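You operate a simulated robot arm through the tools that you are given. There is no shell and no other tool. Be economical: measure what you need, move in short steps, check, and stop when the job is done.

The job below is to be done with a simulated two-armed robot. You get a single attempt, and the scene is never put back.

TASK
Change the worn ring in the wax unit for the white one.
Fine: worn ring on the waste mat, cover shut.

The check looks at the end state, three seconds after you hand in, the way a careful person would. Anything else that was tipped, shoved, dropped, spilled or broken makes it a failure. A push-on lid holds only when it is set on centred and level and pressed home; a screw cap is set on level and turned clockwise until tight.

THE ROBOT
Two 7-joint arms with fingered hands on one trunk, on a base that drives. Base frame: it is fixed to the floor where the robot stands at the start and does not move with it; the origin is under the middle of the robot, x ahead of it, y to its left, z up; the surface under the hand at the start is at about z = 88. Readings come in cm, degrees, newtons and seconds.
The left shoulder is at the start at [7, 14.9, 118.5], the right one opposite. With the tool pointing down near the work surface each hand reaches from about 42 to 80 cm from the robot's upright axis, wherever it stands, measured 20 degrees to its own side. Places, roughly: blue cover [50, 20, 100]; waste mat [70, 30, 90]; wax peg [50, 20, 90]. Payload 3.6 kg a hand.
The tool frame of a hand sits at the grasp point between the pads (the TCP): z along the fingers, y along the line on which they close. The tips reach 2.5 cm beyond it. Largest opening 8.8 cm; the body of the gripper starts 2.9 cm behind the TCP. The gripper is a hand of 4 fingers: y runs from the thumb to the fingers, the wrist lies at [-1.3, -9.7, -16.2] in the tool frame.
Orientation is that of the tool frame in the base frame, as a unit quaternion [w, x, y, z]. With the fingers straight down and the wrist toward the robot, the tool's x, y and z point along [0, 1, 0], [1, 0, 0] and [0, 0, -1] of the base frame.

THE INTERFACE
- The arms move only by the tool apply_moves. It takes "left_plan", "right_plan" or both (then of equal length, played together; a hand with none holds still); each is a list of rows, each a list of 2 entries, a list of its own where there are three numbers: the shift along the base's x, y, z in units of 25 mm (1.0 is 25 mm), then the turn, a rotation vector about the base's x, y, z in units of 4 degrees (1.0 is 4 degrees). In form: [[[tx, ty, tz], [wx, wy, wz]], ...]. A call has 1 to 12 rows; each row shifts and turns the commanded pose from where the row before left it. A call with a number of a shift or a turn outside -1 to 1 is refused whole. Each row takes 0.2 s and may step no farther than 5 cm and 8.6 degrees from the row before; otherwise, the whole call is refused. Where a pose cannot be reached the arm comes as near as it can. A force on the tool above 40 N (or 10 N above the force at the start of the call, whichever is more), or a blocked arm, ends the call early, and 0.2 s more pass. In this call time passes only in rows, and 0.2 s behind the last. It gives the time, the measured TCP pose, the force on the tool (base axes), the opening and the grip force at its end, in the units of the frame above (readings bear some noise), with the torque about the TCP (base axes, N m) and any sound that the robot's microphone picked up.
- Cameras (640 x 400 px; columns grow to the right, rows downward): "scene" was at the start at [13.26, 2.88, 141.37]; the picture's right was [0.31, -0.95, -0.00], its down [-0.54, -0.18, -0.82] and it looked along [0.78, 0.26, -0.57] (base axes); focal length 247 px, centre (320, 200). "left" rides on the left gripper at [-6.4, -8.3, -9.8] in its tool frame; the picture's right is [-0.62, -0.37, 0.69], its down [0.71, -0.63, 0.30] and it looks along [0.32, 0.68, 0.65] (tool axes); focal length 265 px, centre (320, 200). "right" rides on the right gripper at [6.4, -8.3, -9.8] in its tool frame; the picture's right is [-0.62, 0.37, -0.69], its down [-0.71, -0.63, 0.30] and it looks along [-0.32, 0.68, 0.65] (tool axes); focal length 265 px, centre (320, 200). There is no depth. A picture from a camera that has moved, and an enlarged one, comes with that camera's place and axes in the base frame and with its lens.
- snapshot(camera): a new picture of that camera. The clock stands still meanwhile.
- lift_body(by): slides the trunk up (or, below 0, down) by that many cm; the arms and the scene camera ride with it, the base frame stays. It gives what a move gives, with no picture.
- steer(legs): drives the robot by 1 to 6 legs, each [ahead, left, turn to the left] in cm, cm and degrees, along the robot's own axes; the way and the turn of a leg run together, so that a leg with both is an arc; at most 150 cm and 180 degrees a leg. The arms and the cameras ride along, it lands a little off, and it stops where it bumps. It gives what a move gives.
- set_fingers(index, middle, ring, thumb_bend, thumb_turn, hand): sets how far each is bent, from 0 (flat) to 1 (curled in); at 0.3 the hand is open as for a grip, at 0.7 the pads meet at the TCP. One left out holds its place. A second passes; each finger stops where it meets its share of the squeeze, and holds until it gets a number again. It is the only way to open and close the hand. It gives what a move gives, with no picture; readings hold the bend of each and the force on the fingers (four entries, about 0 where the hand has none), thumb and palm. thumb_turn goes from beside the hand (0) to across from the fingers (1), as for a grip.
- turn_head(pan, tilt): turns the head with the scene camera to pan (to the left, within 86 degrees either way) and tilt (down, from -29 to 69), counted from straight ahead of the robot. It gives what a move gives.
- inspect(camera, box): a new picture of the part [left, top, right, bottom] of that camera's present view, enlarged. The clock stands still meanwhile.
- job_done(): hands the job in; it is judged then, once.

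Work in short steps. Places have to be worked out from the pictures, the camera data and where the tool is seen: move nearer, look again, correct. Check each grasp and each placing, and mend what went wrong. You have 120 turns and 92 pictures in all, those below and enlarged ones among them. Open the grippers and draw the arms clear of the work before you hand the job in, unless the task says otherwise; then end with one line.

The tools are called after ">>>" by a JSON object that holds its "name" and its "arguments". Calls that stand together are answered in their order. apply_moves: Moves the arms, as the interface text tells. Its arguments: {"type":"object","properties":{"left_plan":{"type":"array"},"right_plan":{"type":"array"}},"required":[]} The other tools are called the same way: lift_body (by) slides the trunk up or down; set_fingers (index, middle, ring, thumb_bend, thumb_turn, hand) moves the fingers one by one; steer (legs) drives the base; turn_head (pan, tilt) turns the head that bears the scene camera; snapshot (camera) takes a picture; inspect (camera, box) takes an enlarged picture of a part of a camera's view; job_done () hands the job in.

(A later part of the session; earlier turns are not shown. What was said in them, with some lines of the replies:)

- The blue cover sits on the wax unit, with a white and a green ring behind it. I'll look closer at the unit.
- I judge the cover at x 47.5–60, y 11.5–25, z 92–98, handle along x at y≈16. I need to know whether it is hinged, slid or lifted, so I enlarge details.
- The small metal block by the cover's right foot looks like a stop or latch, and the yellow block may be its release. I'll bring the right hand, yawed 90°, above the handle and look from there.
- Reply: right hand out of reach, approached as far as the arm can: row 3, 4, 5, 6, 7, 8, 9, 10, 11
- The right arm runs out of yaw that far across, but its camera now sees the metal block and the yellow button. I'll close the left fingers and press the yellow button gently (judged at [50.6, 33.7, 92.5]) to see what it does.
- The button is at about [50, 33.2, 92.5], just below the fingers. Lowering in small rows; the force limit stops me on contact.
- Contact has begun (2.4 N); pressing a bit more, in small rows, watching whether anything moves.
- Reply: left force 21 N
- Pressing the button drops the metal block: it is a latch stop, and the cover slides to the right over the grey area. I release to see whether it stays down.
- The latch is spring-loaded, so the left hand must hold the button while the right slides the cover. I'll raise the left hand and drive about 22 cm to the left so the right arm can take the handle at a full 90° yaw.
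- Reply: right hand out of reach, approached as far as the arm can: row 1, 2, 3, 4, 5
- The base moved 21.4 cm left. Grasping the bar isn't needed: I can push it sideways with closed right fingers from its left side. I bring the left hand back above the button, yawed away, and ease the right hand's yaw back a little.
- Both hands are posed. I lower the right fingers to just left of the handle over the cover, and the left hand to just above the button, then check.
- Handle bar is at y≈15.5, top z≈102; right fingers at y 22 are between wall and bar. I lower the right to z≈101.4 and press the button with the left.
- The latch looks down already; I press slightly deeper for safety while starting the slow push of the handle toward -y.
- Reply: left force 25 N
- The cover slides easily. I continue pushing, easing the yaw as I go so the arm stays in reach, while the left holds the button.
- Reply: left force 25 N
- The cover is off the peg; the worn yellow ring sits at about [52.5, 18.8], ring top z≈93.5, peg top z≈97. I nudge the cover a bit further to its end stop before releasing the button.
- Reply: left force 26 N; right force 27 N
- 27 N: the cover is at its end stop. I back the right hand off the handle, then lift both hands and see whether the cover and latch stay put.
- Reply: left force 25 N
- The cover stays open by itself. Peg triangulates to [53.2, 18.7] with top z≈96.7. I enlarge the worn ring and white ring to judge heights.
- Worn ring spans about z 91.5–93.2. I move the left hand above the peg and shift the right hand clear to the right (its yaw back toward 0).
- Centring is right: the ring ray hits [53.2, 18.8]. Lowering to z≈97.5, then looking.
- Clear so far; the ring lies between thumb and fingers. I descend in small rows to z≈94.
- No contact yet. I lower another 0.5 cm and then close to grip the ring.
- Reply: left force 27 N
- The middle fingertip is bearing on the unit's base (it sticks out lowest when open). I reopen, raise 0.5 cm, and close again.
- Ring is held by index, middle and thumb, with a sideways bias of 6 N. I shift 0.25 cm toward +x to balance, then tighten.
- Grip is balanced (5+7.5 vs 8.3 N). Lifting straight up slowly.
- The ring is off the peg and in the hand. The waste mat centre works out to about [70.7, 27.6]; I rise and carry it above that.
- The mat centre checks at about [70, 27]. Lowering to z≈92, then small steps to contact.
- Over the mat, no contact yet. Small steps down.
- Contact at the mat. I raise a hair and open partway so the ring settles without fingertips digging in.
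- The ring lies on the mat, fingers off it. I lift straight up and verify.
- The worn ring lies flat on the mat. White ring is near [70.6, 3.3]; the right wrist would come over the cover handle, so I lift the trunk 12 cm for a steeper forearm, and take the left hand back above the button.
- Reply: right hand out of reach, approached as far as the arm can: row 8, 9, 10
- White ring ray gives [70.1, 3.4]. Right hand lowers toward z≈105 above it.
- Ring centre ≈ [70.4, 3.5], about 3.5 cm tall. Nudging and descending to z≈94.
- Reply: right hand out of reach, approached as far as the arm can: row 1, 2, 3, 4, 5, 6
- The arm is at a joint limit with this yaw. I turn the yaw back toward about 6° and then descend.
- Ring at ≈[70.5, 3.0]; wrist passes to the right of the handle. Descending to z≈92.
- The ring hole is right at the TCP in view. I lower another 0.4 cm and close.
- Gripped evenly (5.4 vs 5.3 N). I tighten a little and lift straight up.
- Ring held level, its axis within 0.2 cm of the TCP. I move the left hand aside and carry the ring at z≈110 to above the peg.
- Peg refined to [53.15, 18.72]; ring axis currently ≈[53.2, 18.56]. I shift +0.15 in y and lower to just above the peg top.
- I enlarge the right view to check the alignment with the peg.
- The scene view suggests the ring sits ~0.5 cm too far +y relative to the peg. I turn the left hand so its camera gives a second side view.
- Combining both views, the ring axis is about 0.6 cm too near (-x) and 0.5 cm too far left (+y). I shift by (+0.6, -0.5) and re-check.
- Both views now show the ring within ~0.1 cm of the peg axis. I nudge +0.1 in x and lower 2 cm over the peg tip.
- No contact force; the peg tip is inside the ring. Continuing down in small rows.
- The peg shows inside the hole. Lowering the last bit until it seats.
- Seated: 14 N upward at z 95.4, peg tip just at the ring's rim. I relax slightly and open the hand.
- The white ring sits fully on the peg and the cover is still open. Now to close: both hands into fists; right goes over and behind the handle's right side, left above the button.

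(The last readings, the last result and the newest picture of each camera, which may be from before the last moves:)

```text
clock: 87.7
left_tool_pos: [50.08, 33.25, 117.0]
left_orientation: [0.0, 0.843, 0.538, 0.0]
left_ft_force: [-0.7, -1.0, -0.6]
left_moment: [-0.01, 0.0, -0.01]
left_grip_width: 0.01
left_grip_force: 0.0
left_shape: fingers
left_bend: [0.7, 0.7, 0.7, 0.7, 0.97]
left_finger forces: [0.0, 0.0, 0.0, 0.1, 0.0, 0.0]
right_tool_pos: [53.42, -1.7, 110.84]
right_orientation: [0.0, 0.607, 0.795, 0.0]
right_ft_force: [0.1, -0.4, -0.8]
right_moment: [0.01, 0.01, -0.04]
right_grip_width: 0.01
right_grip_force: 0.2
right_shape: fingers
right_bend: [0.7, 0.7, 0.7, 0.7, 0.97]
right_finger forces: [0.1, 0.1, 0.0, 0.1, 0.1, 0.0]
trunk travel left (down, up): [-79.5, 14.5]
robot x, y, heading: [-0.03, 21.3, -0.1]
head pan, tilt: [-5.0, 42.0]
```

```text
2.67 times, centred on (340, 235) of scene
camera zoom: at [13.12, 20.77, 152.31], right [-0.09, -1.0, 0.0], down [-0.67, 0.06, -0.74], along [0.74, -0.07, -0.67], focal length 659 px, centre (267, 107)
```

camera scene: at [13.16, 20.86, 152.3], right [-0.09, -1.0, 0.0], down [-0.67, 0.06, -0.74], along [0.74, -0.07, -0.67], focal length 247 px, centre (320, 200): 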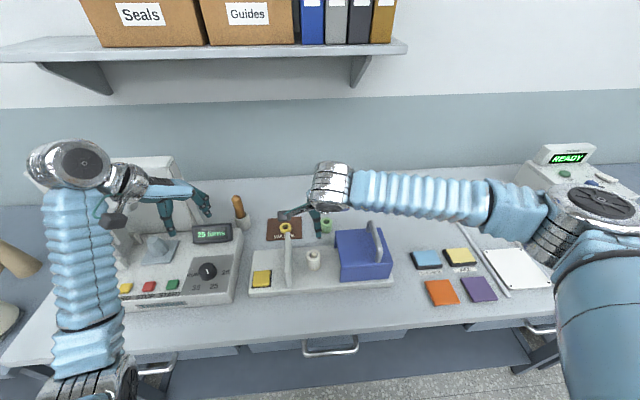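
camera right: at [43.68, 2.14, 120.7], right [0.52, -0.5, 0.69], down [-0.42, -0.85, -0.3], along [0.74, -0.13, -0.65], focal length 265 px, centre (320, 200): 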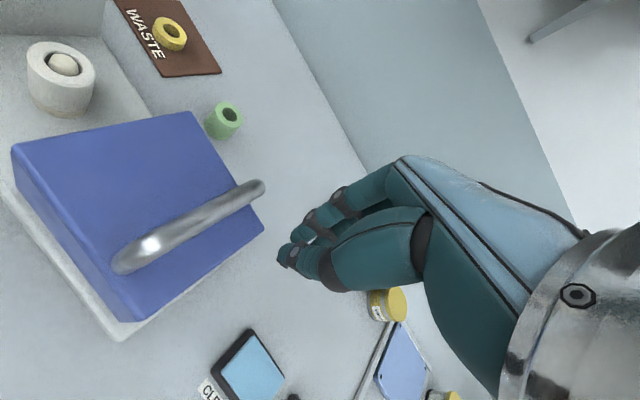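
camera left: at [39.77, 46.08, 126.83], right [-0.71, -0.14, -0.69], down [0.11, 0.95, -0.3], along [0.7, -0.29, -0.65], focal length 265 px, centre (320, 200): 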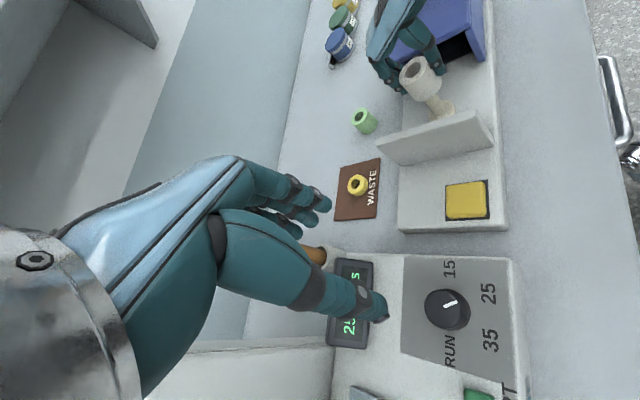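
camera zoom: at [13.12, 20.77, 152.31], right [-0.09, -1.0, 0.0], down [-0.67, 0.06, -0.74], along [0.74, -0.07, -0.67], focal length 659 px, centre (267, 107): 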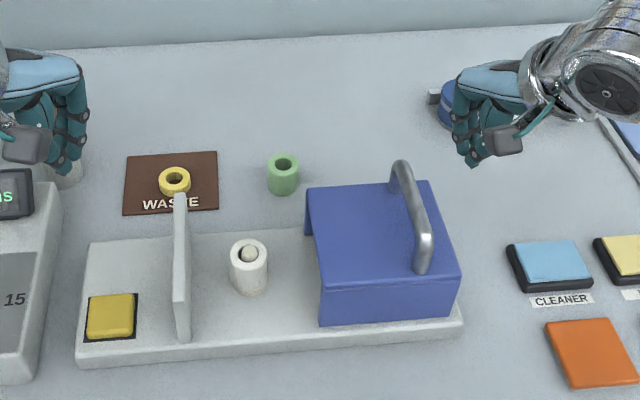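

Handle now lies at y≈2; I move the right fist to y≈-3.3, lower it beside the handle, and lower the left to above the button.

>>> {"name": "apply_moves", "arguments": {"left_plan": [[[0, 0, -0.8], [0, 0, 0]], [[0, 0, -0.8], [0, 0, 0]], [[0, 0, -0.8], [0, 0, 0]], [[0, 0, -0.8], [0, 0, 0]], [[0, 0, -0.8], [0, 0, 0]], [[0, 0, -0.8], [0, 0, 0]], [[0, 0, -0.8], [0, 0, 0]], [[0, 0, -0.8], [0, 0, 0]], [[0, 0, -0.8], [0, 0, 0]], [[0, 0, -0.6], [0, 0, 0]]], "right_plan": [[[0, -0.3, 0], [0, 0, 0]], [[0, -0.3, 0], [0, 0, 0]], [[0, 0, -0.5], [0, 0, 0]], [[0, 0, -0.5], [0, 0, 0]], [[0, 0, -0.5], [0, 0, 0]], [[0, 0, -0.5], [0, 0, 0]], [[0, 0, -0.5], [0, 0, 0]], [[0, 0, -0.5], [0, 0, 0]], [[0, 0, -0.4], [0, 0, 0]], [[0, 0, -0.3], [0, 0, 0]]]}}

>>> {"name": "inspect", "arguments": {"camera": "scene", "box": [240, 160, 440, 310]}}

```text
clock: 89.9
left_tool_pos: [50.19, 33.22, 97.57]
left_orientation: [0.001, 0.843, 0.537, 0.0]
left_ft_force: [0.7, -0.6, 0.6]
left_moment: [-0.01, 0.0, 0.0]
left_grip_width: 0.0
left_grip_force: 0.0
left_shape: fingers
left_bend: [0.7, 0.7, 0.7, 0.7, 0.97]
left_finger forces: [0.0, 0.1, 0.0, 0.0, 0.0, 0.1]
right_tool_pos: [53.6, -3.42, 101.69]
right_orientation: [0.001, 0.608, 0.794, 0.0]
right_ft_force: [0.1, -0.6, 1.0]
right_moment: [0.02, -0.01, -0.01]
right_grip_width: 0.01
right_grip_force: 0.2
right_shape: fingers
right_bend: [0.7, 0.7, 0.7, 0.7, 0.97]
right_finger forces: [0.0, 0.1, 0.0, 0.0, 0.0, 0.1]
trunk travel left (down, up): [-79.5, 14.5]
robot x, y, heading: [-0.04, 21.63, -0.2]
head pan, tilt: [-5.0, 42.0]
```

```text
2.67 times, centred on (340, 235) of scene
camera zoom: at [13.22, 20.86, 152.3], right [-0.09, -1.0, 0.0], down [-0.67, 0.06, -0.74], along [0.74, -0.07, -0.67], focal length 659 px, centre (267, 107)
```

zoom: 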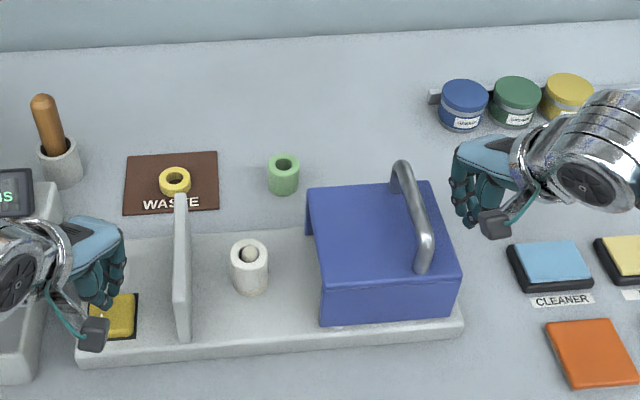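

Both hands in place. I press the button with the left, then begin pushing the handle toward +y.

>>> {"name": "apply_moves", "arguments": {"left_plan": [[[-0.05, 0, -0.5], [0, 0, 0]], [[0, 0, -0.4], [0, 0, 0]], [[0, 0, -0.25], [0, 0, 0]], [[0, 0, -0.15], [0, 0, 0]], [[0, 0, -0.1], [0, 0, 0]]]}}

>>> {"name": "apply_moves", "arguments": {"right_plan": [[[0, 0.3, 0], [0, 0, 0]], [[0, 0.3, 0], [0, 0, 0]], [[0, 0.3, 0], [0, 0, 0]], [[0, 0.3, 0], [0, 0, 0]], [[0, 0.3, 0], [0, 0, 0]]]}}

>>> {"name": "inspect", "arguments": {"camera": "scene", "box": [240, 160, 440, 310]}}

```text
clock: 91.1
left_tool_pos: [49.97, 33.3, 94.17]
left_orientation: [0.0, 0.843, 0.538, 0.002]
left_ft_force: [0.3, 0.5, 6.5]
left_moment: [-0.01, 0.06, -0.06]
left_grip_width: 0.0
left_grip_force: 2.8
left_shape: fingers
left_bend: [0.7, 0.7, 0.7, 0.7, 0.98]
left_finger forces: [0.5, 0.2, 0.0, 0.0, 5.6, 0.1]
right_tool_pos: [53.48, -3.52, 101.59]
right_orientation: [0.0, 0.608, 0.794, 0.0]
right_ft_force: [0.9, 0.3, 0.6]
right_moment: [-0.02, 0.01, 0.03]
right_grip_width: 0.02
right_grip_force: 0.0
right_shape: fingers
right_bend: [0.7, 0.7, 0.7, 0.7, 0.97]
right_finger forces: [0.1, 0.0, 0.0, 0.0, 0.0, 0.1]
trunk travel left (down, up): [-79.5, 14.5]
robot x, y, heading: [0.0, 21.4, -0.2]
head pan, tilt: [-5.0, 42.0]
```

```text
clock: 92.3
left_tool_pos: [49.93, 33.22, 94.05]
left_orientation: [0.0, 0.842, 0.539, 0.002]
left_ft_force: [0.5, 0.7, 11.5]
left_moment: [-0.07, 0.01, 0.0]
left_grip_width: 0.0
left_grip_force: 5.3
left_shape: fingers
left_bend: [0.7, 0.7, 0.7, 0.71, 0.98]
left_finger forces: [4.1, 0.5, 0.0, 0.0, 6.8, 0.0]
right_tool_pos: [53.6, 0.5, 101.59]
right_orientation: [0.001, 0.608, 0.794, 0.001]
right_ft_force: [-0.7, -0.9, -0.5]
right_moment: [-0.01, 0.01, 0.01]
right_grip_width: 0.01
right_grip_force: 0.2
right_shape: fingers
right_bend: [0.7, 0.7, 0.7, 0.7, 0.97]
right_finger forces: [0.5, 0.0, 0.0, 0.0, 0.0, 0.0]
trunk travel left (down, up): [-79.5, 14.5]
robot x, y, heading: [0.09, 21.66, -0.5]
head pan, tilt: [-5.0, 42.0]
```

```text
2.67 times, centred on (340, 235) of scene
camera zoom: at [13.03, 20.81, 152.33], right [-0.09, -1.0, 0.0], down [-0.67, 0.06, -0.74], along [0.74, -0.07, -0.67], focal length 659 px, centre (267, 107)
```

zoom: 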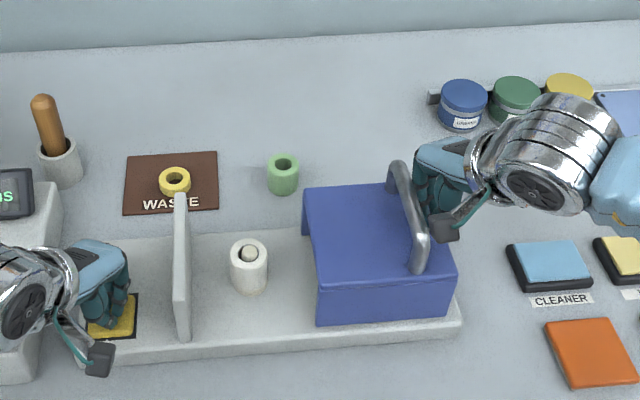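

Sliding freely. Continuing with the long part of the stroke.

>>> {"name": "apply_moves", "arguments": {"right_plan": [[[0, 0.4, 0], [0, 0, 0]], [[0, 0.4, 0], [0, 0, 0]], [[0, 0.4, 0], [0, 0, 0]], [[0, 0.4, 0], [0, 0, 0]], [[0, 0.4, 0], [0, 0, 0]], [[0, 0.4, 0], [0, 0, 0]], [[0, 0.4, 0], [0, 0, 0]], [[0, 0.4, 0], [0, 0, 0]], [[0, 0.4, 0], [0, 0, 0]], [[0, 0.4, 0], [0, 0, 0]], [[0, 0.4, 0], [0, 0, 0]]]}}

>>> {"name": "inspect", "arguments": {"camera": "scene", "box": [240, 160, 440, 310]}}

```text
clock: 94.7
left_tool_pos: [50.04, 33.26, 94.12]
left_orientation: [0.002, 0.844, 0.537, 0.001]
left_ft_force: [2.3, 1.5, 14.6]
left_moment: [-0.08, 0.01, 0.0]
left_grip_width: 0.0
left_grip_force: 7.6
left_shape: fingers
left_bend: [0.7, 0.7, 0.7, 0.71, 0.98]
left_finger forces: [7.4, 0.6, 0.1, 0.0, 7.5, 0.0]
right_tool_pos: [53.51, 11.49, 101.56]
right_orientation: [0.0, 0.607, 0.795, -0.001]
right_ft_force: [-0.3, -0.3, 0.5]
right_moment: [0.02, 0.0, -0.01]
right_grip_width: 0.0
right_grip_force: 0.1
right_shape: fingers
right_bend: [0.7, 0.7, 0.7, 0.7, 0.97]
right_finger forces: [0.5, 0.0, 0.1, 0.0, 0.0, 0.0]
trunk travel left (down, up): [-79.5, 14.5]
robot x, y, heading: [0.01, 21.0, -0.1]
head pan, tilt: [-5.0, 42.0]
```

```text
2.67 times, centred on (340, 235) of scene
camera zoom: at [13.0, 20.83, 152.33], right [-0.09, -1.0, 0.0], down [-0.67, 0.06, -0.74], along [0.74, -0.07, -0.67], focal length 659 px, centre (267, 107)
```

zoom: 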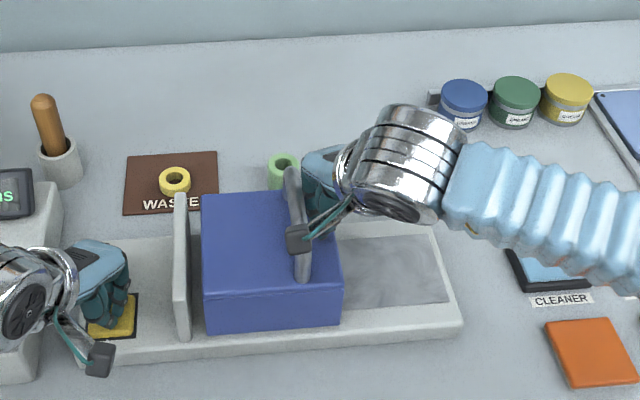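

About 1 cm gap remains to the wall. I push on slowly until it stops.

>>> {"name": "apply_moves", "arguments": {"right_plan": [[[0, 0.2, 0], [0, 0, 0]], [[0, 0.2, 0], [0, 0, 0]]]}}

>>> {"name": "apply_moves", "arguments": {"right_plan": [[[0, 0.1, 0], [0, 0, 0]], [[0, 0.1, 0], [0, 0, 0]]]}}

>>> {"name": "inspect", "arguments": {"camera": "scene", "box": [240, 160, 440, 310]}}

```text
clock: 95.3
left_tool_pos: [49.95, 33.34, 94.11]
left_orientation: [0.001, 0.843, 0.538, 0.001]
left_ft_force: [1.8, 1.9, 15.5]
left_moment: [-0.09, 0.04, -0.02]
left_grip_width: 0.01
left_grip_force: 8.0
left_shape: fingers
left_bend: [0.7, 0.7, 0.7, 0.71, 0.98]
left_finger forces: [7.3, 0.6, 0.0, 0.0, 8.0, 0.1]
right_tool_pos: [53.45, 12.44, 101.65]
right_orientation: [0.0, 0.608, 0.794, 0.001]
right_ft_force: [0.7, -0.8, -0.2]
right_moment: [0.0, 0.04, -0.01]
right_grip_width: 0.0
right_grip_force: 0.2
right_shape: fingers
right_bend: [0.7, 0.7, 0.7, 0.7, 0.97]
right_finger forces: [0.4, 0.1, 0.0, 0.1, 0.1, 0.0]
trunk travel left (down, up): [-79.5, 14.5]
robot x, y, heading: [0.14, 21.5, -0.1]
head pan, tilt: [-5.0, 42.0]
```

```text
clock: 95.9
left_tool_pos: [49.91, 33.34, 94.08]
left_orientation: [0.001, 0.843, 0.538, 0.001]
left_ft_force: [2.1, 2.8, 15.6]
left_moment: [-0.05, 0.03, 0.0]
left_grip_width: 0.0
left_grip_force: 7.7
left_shape: fingers
left_bend: [0.7, 0.7, 0.7, 0.71, 0.98]
left_finger forces: [5.8, 0.5, 0.1, 0.0, 9.3, 0.1]
right_tool_pos: [53.49, 12.67, 101.61]
right_orientation: [0.0, 0.609, 0.793, 0.001]
right_ft_force: [0.8, -5.1, 0.4]
right_moment: [0.06, -0.03, -0.07]
right_grip_width: 0.0
right_grip_force: 2.0
right_shape: fingers
right_bend: [0.7, 0.7, 0.7, 0.7, 0.97]
right_finger forces: [4.7, 0.0, 0.0, 0.1, 0.0, 0.0]
trunk travel left (down, up): [-79.5, 14.5]
robot x, y, heading: [0.4, 21.37, -0.3]
head pan, tilt: [-5.0, 42.0]
```

```text
2.67 times, centred on (340, 235) of scene
camera zoom: at [12.95, 20.66, 152.33], right [-0.09, -1.0, 0.0], down [-0.67, 0.06, -0.74], along [0.74, -0.07, -0.67], focal length 659 px, centre (267, 107)
```

zoom: 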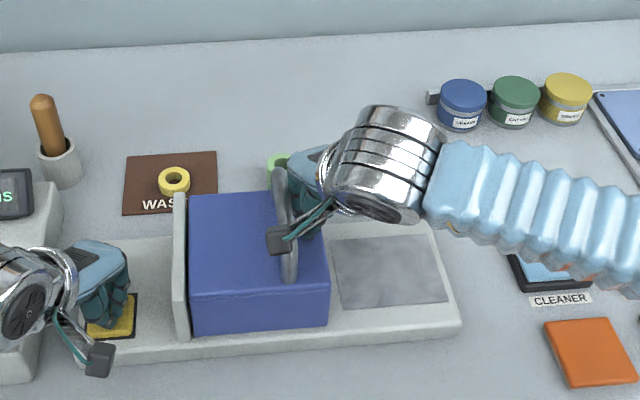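

The cover reached the stop (5 N). A touch more pressure, then I release the button while the right hand still holds it shut.

>>> {"name": "apply_moves", "arguments": {"left_plan": [[[0, 0, 0], [0, 0, 0]], [[0, 0, 0], [0, 0, 0]], [[0, 0, 0.5], [0, 0, 0]], [[0, 0, 0.8], [0, 0, 0]], [[0, 0, 1], [0, 0, 0]], [[0, 0, 1], [0, 0, 0]], [[0, 0, 1], [0, 0, 0]], [[0, 0, 1], [0, 0, 0]]], "right_plan": [[[0, 0.06, 0], [0, 0, 0]], [[0, 0.04, 0], [0, 0, 0]], [[0, 0, 0], [0, 0, 0]], [[0, 0, 0], [0, 0, 0]], [[0, 0, 0], [0, 0, 0]], [[0, 0, 0], [0, 0, 0]], [[0, 0, 0], [0, 0, 0]], [[0, 0, 0], [0, 0, 0]]]}}

>>> {"name": "inspect", "arguments": {"camera": "scene", "box": [240, 160, 440, 310]}}

```text
clock: 97.7
left_tool_pos: [49.84, 33.16, 107.46]
left_orientation: [-0.002, 0.843, 0.538, 0.0]
left_ft_force: [0.1, 0.7, -0.6]
left_moment: [-0.04, 0.02, 0.04]
left_grip_width: 0.0
left_grip_force: 0.1
left_shape: fingers
left_bend: [0.7, 0.7, 0.7, 0.7, 0.98]
left_finger forces: [0.1, 0.0, 0.1, 0.0, 0.0, 0.1]
right_tool_pos: [53.67, 12.84, 101.54]
right_orientation: [0.001, 0.608, 0.794, 0.002]
right_ft_force: [-1.0, -13.5, 3.2]
right_moment: [0.27, -0.04, -0.24]
right_grip_width: 0.0
right_grip_force: 6.7
right_shape: fingers
right_bend: [0.7, 0.7, 0.7, 0.7, 0.97]
right_finger forces: [14.1, 0.0, 0.0, 0.0, 0.0, 0.0]
trunk travel left (down, up): [-79.5, 14.5]
robot x, y, heading: [-0.06, 21.62, 0.1]
head pan, tilt: [-5.0, 42.0]
```

```text
2.67 times, centred on (340, 235) of scene
camera zoom: at [13.13, 20.44, 152.31], right [-0.09, -1.0, 0.0], down [-0.67, 0.06, -0.74], along [0.74, -0.06, -0.67], focal length 659 px, centre (267, 107)
```

zoom: 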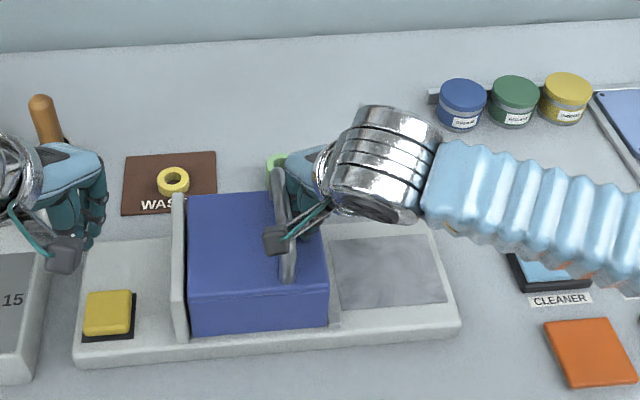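

The latch block reappears right of the cover, so it is locked shut. I back the right hand off the handle, lift it, and draw both hands clear.

>>> {"name": "apply_moves", "arguments": {"right_plan": [[[0, -0.4, 0], [0, 0, 0]], [[0, -0.4, 0], [0, 0, 0]], [[0, 0, 0.8], [0, 0, 0]], [[0, 0, 1], [0, 0, 0]], [[0, 0, 1], [0, 0, 0]], [[0, 0, 1], [0, 0, 0]], [[0, 0, 1], [0, 0, 0]], [[0, -1, 0.5], [0, 0, 0]], [[0, -1, 0], [0, 0, 0]], [[0, -1, 0], [0, 0, 0]], [[0, -1, 0], [0, 0, 0]], [[0, -1, 0], [0, 0, 0]]], "left_plan": [[[0, 0, 1], [0, 0, 0]], [[0, 0, 1], [0, 0, 0]], [[0, 0, 1], [0, 0, 0]], [[0, 0, 1], [0, 0, 0]], [[0, 0, 1], [0, 0, 0]], [[0, 0, 0], [0, 0, 0]], [[0, 0, 0], [0, 0, 0]], [[0, 0.5, 0], [0, 0, 0]], [[0, 0.5, 0], [0, 0, 0]], [[0, 0.5, 0], [0, 0, 0]], [[0, 0.5, 0], [0, 0, 0]], [[0, 0.5, 0], [0, 0, 0]]]}}

>>> {"name": "set_fingers", "arguments": {"hand": "right", "index": 0.3, "middle": 0.3, "ring": 0.3, "thumb_bend": 0.3}}

>>> {"name": "set_fingers", "arguments": {"hand": "left", "index": 0.3, "middle": 0.3, "ring": 0.3, "thumb_bend": 0.3}}

>>> {"name": "snapshot", "arguments": {"camera": "scene"}}

>>> {"name": "inspect", "arguments": {"camera": "scene", "box": [240, 190, 400, 310]}}

```text
clock: 100.3
left_tool_pos: [49.68, 39.58, 119.84]
left_orientation: [0.0, 0.844, 0.537, 0.0]
left_ft_force: [-0.4, -0.8, -0.7]
left_moment: [0.01, 0.01, 0.01]
left_grip_width: 0.02
left_grip_force: 0.1
left_shape: fingers
left_bend: [0.7, 0.7, 0.7, 0.7, 0.98]
left_finger forces: [0.0, 0.1, 0.2, 0.0, 0.0, 0.1]
right_tool_pos: [53.55, -1.41, 114.67]
right_orientation: [0.0, 0.608, 0.794, 0.001]
right_ft_force: [0.3, -0.2, -0.2]
right_moment: [0.03, -0.01, -0.01]
right_grip_width: 0.0
right_grip_force: 0.0
right_shape: fingers
right_bend: [0.7, 0.7, 0.7, 0.7, 0.97]
right_finger forces: [0.0, 0.1, 0.1, 0.0, 0.0, 0.0]
trunk travel left (down, up): [-79.5, 14.5]
robot x, y, heading: [-0.14, 21.4, -0.1]
head pan, tilt: [-5.0, 42.0]
```

```text
clock: 101.3
left_tool_pos: [49.89, 39.69, 119.78]
left_orientation: [-0.001, 0.843, 0.538, 0.0]
left_ft_force: [0.3, 0.4, -0.5]
left_moment: [0.01, 0.0, 0.0]
left_grip_width: 0.0
left_grip_force: 0.0
left_shape: fingers
left_bend: [0.7, 0.7, 0.7, 0.7, 0.98]
left_finger forces: [0.0, 0.1, 0.0, 0.0, 0.0, 0.0]
right_tool_pos: [53.8, -1.36, 114.72]
right_orientation: [0.0, 0.608, 0.794, -0.001]
right_ft_force: [0.6, -0.1, 0.4]
right_moment: [-0.01, 0.02, 0.01]
right_grip_width: 8.46
right_grip_force: 0.0
right_shape: fingers
right_bend: [0.3, 0.3, 0.3, 0.3, 0.97]
right_finger forces: [0.0, 0.0, 0.1, 0.0, 0.1, 0.0]
trunk travel left (down, up): [-79.5, 14.5]
robot x, y, heading: [0.38, 21.67, 0.0]
head pan, tilt: [-5.0, 42.0]
```

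```text
clock: 102.3
left_tool_pos: [49.96, 39.57, 119.74]
left_orientation: [0.0, 0.843, 0.538, 0.0]
left_ft_force: [0.2, 0.2, 0.6]
left_moment: [-0.03, 0.03, 0.0]
left_grip_width: 8.45
left_grip_force: 0.1
left_shape: fingers
left_bend: [0.3, 0.3, 0.3, 0.3, 0.98]
left_finger forces: [0.0, 0.0, 0.1, 0.0, 0.0, 0.0]
right_tool_pos: [53.73, -1.3, 114.75]
right_orientation: [0.0, 0.608, 0.794, -0.001]
right_ft_force: [0.3, -0.4, 0.2]
right_moment: [-0.02, 0.0, 0.0]
right_grip_width: 8.44
right_grip_force: 0.0
right_shape: fingers
right_bend: [0.3, 0.3, 0.3, 0.3, 0.97]
right_finger forces: [0.0, 0.1, 0.0, 0.0, 0.1, 0.1]
trunk travel left (down, up): [-79.5, 14.5]
robot x, y, heading: [0.03, 21.14, -0.0]
head pan, tilt: [-5.0, 42.0]
```

```text
14 pictures are left
camera scene: at [13.19, 20.85, 152.31], right [-0.09, -1.0, 0.0], down [-0.67, 0.06, -0.74], along [0.74, -0.07, -0.67], focal length 247 px, centre (320, 200)
```

scene: 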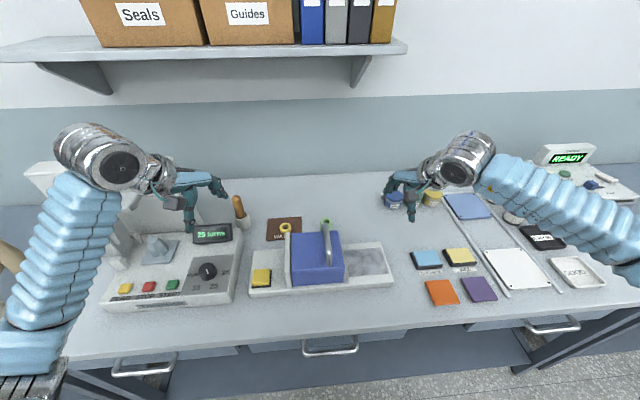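

```text
3.33 times, centred on (320, 250) of scene
camera zoom: at [13.19, 20.85, 152.31], right [-0.09, -1.0, 0.0], down [-0.67, 0.06, -0.74], along [0.74, -0.07, -0.67], focal length 824 px, centre (320, 33)
```

zoom: 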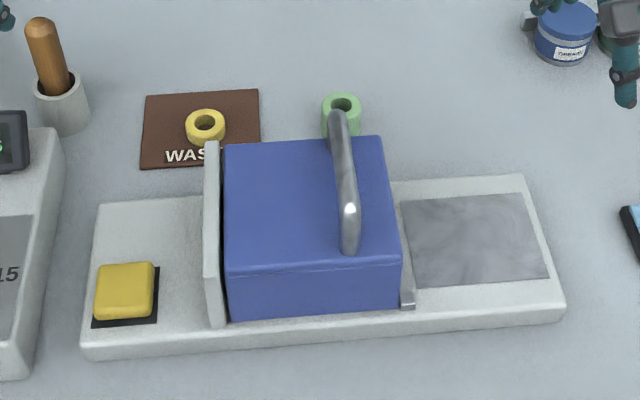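

The cover is shut against the wall with the latch up. The worn ring lies flat on the waste mat, nothing else has moved, and both hands are open and clear, so I hand in.

>>> {"name": "job_done", "arguments": {}}

```text
The job is handed in.
```

The white ring is on the wax peg, the worn ring is on the waste mat, and the cover is shut and latched.
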